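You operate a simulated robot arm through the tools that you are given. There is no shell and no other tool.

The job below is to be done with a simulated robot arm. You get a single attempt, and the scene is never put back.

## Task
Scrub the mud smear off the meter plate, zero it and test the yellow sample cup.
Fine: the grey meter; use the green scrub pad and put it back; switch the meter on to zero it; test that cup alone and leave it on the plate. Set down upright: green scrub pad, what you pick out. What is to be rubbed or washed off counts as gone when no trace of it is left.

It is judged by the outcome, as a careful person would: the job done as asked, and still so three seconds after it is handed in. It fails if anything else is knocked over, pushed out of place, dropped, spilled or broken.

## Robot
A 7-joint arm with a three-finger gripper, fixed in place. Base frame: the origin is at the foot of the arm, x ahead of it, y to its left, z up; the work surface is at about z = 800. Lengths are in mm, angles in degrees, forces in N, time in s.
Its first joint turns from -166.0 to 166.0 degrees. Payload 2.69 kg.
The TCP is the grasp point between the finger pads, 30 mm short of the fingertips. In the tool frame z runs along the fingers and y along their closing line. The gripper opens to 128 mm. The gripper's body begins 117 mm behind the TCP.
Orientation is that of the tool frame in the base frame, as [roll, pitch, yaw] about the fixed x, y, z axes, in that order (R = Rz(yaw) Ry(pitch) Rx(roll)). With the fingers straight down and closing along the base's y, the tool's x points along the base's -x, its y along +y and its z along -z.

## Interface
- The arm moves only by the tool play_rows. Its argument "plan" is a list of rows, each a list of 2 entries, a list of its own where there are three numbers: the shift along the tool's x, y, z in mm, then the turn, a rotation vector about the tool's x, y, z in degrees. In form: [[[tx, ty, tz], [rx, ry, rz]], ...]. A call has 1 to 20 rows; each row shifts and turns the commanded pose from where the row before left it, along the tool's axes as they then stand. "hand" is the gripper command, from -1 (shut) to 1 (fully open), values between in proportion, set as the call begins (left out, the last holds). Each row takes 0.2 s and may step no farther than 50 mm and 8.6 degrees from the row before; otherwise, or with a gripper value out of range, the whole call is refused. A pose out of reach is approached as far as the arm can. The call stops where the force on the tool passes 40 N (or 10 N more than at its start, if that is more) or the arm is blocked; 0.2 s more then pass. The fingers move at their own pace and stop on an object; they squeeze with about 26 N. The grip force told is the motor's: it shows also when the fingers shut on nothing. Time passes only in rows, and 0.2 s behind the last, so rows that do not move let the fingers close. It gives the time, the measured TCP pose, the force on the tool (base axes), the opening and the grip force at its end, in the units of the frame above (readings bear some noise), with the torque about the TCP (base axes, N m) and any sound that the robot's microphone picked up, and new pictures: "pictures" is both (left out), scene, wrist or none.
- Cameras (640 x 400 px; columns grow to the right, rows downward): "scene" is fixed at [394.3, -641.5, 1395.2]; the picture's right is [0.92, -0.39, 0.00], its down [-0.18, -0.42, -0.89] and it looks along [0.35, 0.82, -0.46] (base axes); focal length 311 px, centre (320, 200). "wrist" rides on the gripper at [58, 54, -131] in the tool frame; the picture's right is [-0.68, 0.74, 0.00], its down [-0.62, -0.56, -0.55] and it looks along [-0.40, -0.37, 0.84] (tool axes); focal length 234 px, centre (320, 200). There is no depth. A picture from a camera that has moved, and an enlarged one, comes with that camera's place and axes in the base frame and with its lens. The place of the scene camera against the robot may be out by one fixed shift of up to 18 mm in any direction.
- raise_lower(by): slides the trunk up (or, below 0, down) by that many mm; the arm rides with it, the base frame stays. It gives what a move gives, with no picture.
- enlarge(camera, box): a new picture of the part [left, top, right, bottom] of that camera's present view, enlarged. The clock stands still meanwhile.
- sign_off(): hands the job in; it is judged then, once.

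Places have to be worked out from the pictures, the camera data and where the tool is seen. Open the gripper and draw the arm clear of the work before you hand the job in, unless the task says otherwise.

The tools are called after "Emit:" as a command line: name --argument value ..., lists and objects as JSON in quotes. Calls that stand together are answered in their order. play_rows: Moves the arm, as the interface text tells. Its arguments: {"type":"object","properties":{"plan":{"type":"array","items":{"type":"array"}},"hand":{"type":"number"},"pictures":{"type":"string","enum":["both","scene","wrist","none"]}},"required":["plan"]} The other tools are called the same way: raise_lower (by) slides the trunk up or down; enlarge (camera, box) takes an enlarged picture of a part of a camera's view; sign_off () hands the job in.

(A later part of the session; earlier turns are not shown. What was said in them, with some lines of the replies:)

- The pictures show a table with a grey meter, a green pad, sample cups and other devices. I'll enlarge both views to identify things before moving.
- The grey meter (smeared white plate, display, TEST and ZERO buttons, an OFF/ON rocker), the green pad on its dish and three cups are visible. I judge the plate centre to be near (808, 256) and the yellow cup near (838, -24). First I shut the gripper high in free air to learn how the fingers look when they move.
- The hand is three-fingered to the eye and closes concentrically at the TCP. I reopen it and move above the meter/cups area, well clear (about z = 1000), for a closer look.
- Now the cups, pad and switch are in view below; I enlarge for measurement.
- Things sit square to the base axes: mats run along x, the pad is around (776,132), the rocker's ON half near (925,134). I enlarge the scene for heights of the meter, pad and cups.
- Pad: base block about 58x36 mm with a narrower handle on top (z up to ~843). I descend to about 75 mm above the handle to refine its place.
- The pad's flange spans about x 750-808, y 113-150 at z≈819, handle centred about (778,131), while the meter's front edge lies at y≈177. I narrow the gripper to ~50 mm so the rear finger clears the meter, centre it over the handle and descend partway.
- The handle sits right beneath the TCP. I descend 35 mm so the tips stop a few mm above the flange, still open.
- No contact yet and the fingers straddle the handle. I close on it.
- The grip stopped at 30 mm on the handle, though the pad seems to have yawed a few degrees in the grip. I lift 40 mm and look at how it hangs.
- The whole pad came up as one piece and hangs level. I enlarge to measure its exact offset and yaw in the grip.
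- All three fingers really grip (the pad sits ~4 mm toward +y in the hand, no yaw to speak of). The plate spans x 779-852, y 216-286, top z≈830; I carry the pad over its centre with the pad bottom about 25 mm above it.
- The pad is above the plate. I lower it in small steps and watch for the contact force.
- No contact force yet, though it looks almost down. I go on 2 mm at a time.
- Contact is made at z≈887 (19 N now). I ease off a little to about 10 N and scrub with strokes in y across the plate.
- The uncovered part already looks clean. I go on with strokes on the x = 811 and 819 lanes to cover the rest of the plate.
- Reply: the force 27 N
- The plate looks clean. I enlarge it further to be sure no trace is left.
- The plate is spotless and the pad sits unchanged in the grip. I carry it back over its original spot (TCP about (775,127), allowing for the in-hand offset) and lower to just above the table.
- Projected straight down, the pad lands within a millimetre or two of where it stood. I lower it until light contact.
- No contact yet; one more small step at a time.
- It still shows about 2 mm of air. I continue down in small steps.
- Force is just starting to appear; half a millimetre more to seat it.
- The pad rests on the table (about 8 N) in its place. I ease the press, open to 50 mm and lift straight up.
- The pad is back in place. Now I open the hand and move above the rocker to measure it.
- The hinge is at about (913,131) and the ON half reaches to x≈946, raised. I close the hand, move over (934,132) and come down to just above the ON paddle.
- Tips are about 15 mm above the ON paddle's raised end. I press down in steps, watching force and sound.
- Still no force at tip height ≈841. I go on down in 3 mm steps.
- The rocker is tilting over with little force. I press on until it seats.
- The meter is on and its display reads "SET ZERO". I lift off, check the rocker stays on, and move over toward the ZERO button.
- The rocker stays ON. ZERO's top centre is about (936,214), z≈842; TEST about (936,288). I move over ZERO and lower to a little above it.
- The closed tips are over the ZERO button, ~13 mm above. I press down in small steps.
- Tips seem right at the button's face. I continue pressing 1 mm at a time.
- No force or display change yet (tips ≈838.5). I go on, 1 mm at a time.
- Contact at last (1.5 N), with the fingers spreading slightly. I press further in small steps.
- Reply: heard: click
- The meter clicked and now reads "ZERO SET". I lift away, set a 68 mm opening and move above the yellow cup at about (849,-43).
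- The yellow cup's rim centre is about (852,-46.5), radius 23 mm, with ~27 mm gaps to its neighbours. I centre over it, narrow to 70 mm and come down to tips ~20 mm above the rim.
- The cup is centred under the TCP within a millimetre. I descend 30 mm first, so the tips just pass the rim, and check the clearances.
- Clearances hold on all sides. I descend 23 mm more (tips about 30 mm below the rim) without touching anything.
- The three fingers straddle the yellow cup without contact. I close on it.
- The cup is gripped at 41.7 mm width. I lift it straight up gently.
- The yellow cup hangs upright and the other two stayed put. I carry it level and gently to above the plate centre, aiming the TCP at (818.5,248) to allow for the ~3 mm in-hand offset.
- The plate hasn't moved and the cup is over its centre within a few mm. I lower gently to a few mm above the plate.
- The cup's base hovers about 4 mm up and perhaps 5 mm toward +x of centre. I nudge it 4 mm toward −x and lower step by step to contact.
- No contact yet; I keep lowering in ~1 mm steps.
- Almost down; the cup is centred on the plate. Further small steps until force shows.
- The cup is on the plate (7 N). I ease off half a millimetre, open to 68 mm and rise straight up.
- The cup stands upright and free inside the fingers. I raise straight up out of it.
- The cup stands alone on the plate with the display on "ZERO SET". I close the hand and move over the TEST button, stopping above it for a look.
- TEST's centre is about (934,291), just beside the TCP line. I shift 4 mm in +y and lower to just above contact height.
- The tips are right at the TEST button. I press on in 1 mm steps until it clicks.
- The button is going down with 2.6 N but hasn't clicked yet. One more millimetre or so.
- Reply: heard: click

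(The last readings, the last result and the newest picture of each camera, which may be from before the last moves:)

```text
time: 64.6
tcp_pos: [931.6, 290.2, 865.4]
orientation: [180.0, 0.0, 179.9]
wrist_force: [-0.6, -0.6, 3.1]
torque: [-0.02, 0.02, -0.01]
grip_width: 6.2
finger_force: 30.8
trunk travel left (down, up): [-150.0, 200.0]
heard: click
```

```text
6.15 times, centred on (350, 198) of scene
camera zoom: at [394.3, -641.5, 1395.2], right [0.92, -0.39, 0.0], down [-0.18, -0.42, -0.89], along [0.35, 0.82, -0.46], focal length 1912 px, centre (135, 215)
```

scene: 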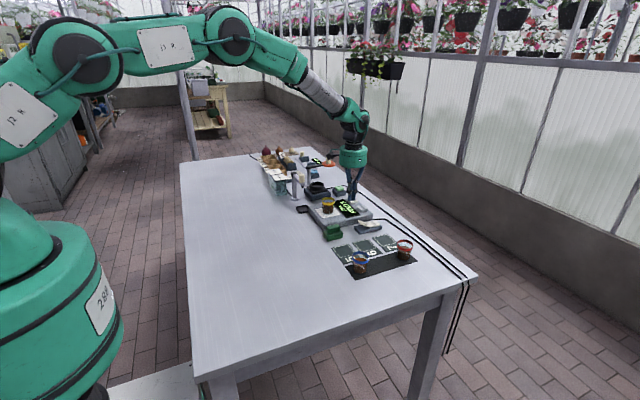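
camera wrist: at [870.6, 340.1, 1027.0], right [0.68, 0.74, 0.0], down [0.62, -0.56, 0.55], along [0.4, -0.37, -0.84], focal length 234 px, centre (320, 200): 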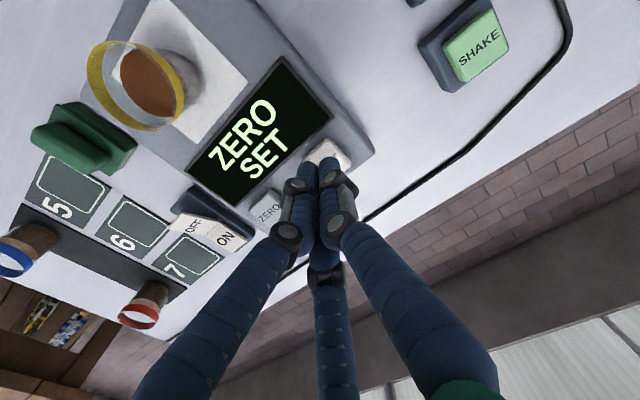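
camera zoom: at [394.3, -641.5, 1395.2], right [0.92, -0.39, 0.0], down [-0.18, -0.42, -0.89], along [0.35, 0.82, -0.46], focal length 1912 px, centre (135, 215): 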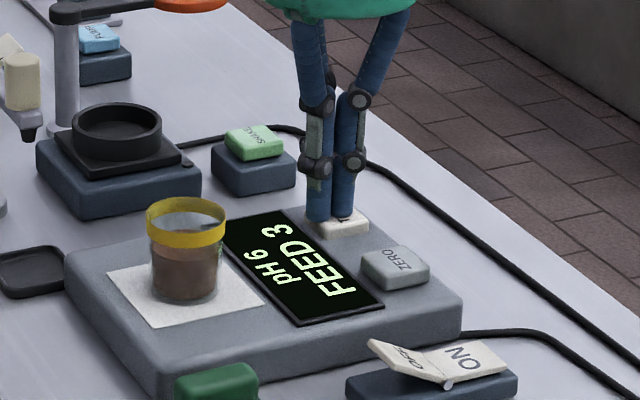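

The meter clicked and shows "pH 6 FEED 3", so the test is done. I lift straight up, draw the arm back clear of the work and open the gripper.

Emit:
play_rows --plan '[[[0, 0, -10], [0, 0, 0]], [[0, 0, -30], [0, 0, 0]], [[0, 0, -45], [0, 0, 0]], [[0, 0, -45], [0, 0, 0]], [[0, 0, -45], [0, 0, 0]], [[0, 0, -45], [0, 0, 0]], [[40, -5, -15], [0, 0, 0]], [[40, -5, -15], [0, 0, 0]], [[40, -5, 0], [0, 0, 0]], [[40, -5, 0], [0, 0, 0]], [[40, -5, 0], [0, 0, 0]], [[40, -5, 0], [0, 0, 0]], [[0, 0, 0], [0, 0, 0]]]' --pictures "none"

Emit:
play_rows --plan '[[[0, 0, 0], [0, 0, 0]], [[0, 0, 0], [0, 0, 0]], [[0, 0, 0], [0, 0, 0]]]' --hand 1 --pictures "both"

Emit:
enlarge --camera "scene" --box '[290, 175, 430, 285]'

Emit:
enlarge --camera "scene" --box '[240, 140, 380, 245]'

```text
time: 67.4
tcp_pos: [690.6, 259.9, 1114.7]
orientation: [-179.9, 0.0, 179.9]
wrist_force: [0.2, -0.3, 0.8]
torque: [0.0, -0.04, 0.03]
grip_width: 2.1
finger_force: 31.7
trunk travel left (down, up): [-150.0, 200.0]
```

```text
time: 68.2
tcp_pos: [691.9, 260.7, 1114.3]
orientation: [-180.0, 0.0, 179.9]
wrist_force: [0.2, 0.0, -0.1]
torque: [-0.01, -0.01, 0.01]
grip_width: 127.9
finger_force: 0.0
trunk travel left (down, up): [-150.0, 200.0]
camera wrist: at [633.3, 314.0, 1245.9], right [0.68, 0.74, 0.0], down [0.62, -0.56, 0.55], along [0.4, -0.37, -0.84], focal length 234 px, centre (320, 200)
```

scene: 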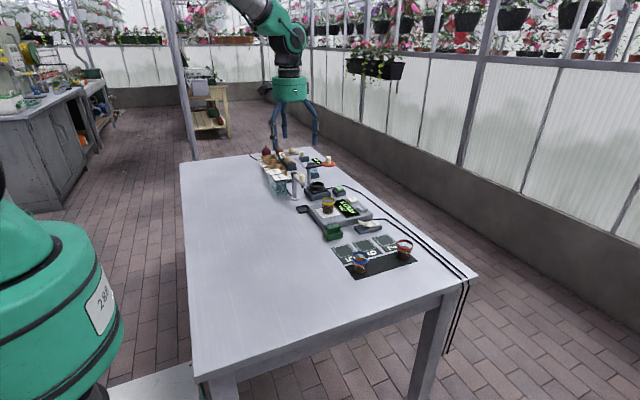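
wrist: 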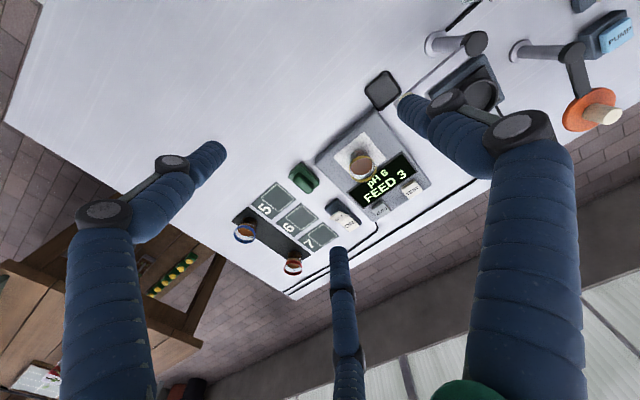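

```text
3.64 times, centred on (360, 230) of scene
camera zoom: at [394.3, -641.5, 1395.2], right [0.92, -0.39, 0.0], down [-0.18, -0.42, -0.89], along [0.35, 0.82, -0.46], focal length 1130 px, centre (174, 91)
```

zoom: 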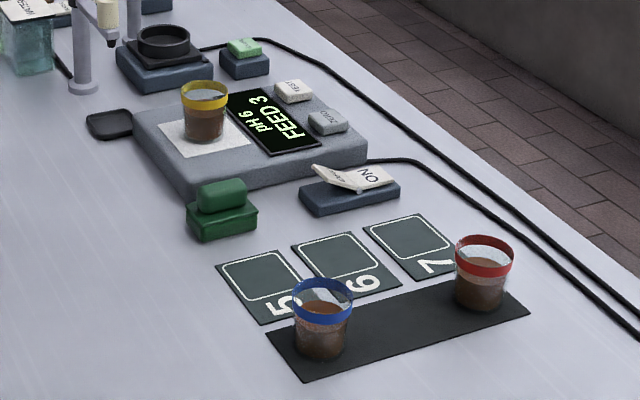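

```text
3.81 times, centred on (310, 192) of scene
camera zoom: at [394.3, -641.5, 1395.2], right [0.92, -0.39, 0.0], down [-0.18, -0.42, -0.89], along [0.35, 0.82, -0.46], focal length 1183 px, centre (358, 229)
```

zoom: 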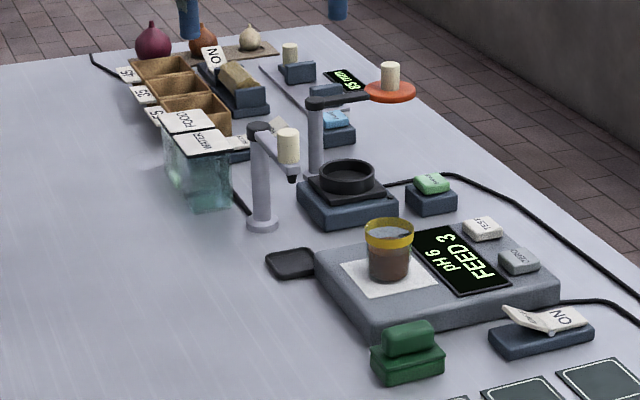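

The plate is clean, the pad is back upright at its spot, and the meter is on and zeroed. It reads "pH 6 FEED 3" with only the yellow cup on the plate, and the other cups and devices haven't moved. The arm is clear and the gripper is open, so I hand the job in.

Emit:
sign_off

```text
The job is handed in.
```

I cleaned and zeroed the grey meter and tested the yellow cup. The job is handed in.

- **Plate:** I scrubbed the mud smear off with the green pad. Enlarged pictures showed no trace left.
- **Pad:** It is back upright, about 2 mm from where it started.
- **Zeroing:** I switched the meter on, and it asked for "SET ZERO". I pressed ZERO with the plate empty, and it showed "ZERO SET".
- **Test:** I set the yellow cup upright on the plate by itself and pressed TEST. The meter reads "pH 6 FEED 3". The cup is still on the plate, and the meter is still on.

In the final pictures, the other two cups and everything else looked undisturbed. The arm is clear of the work with its gripper open.
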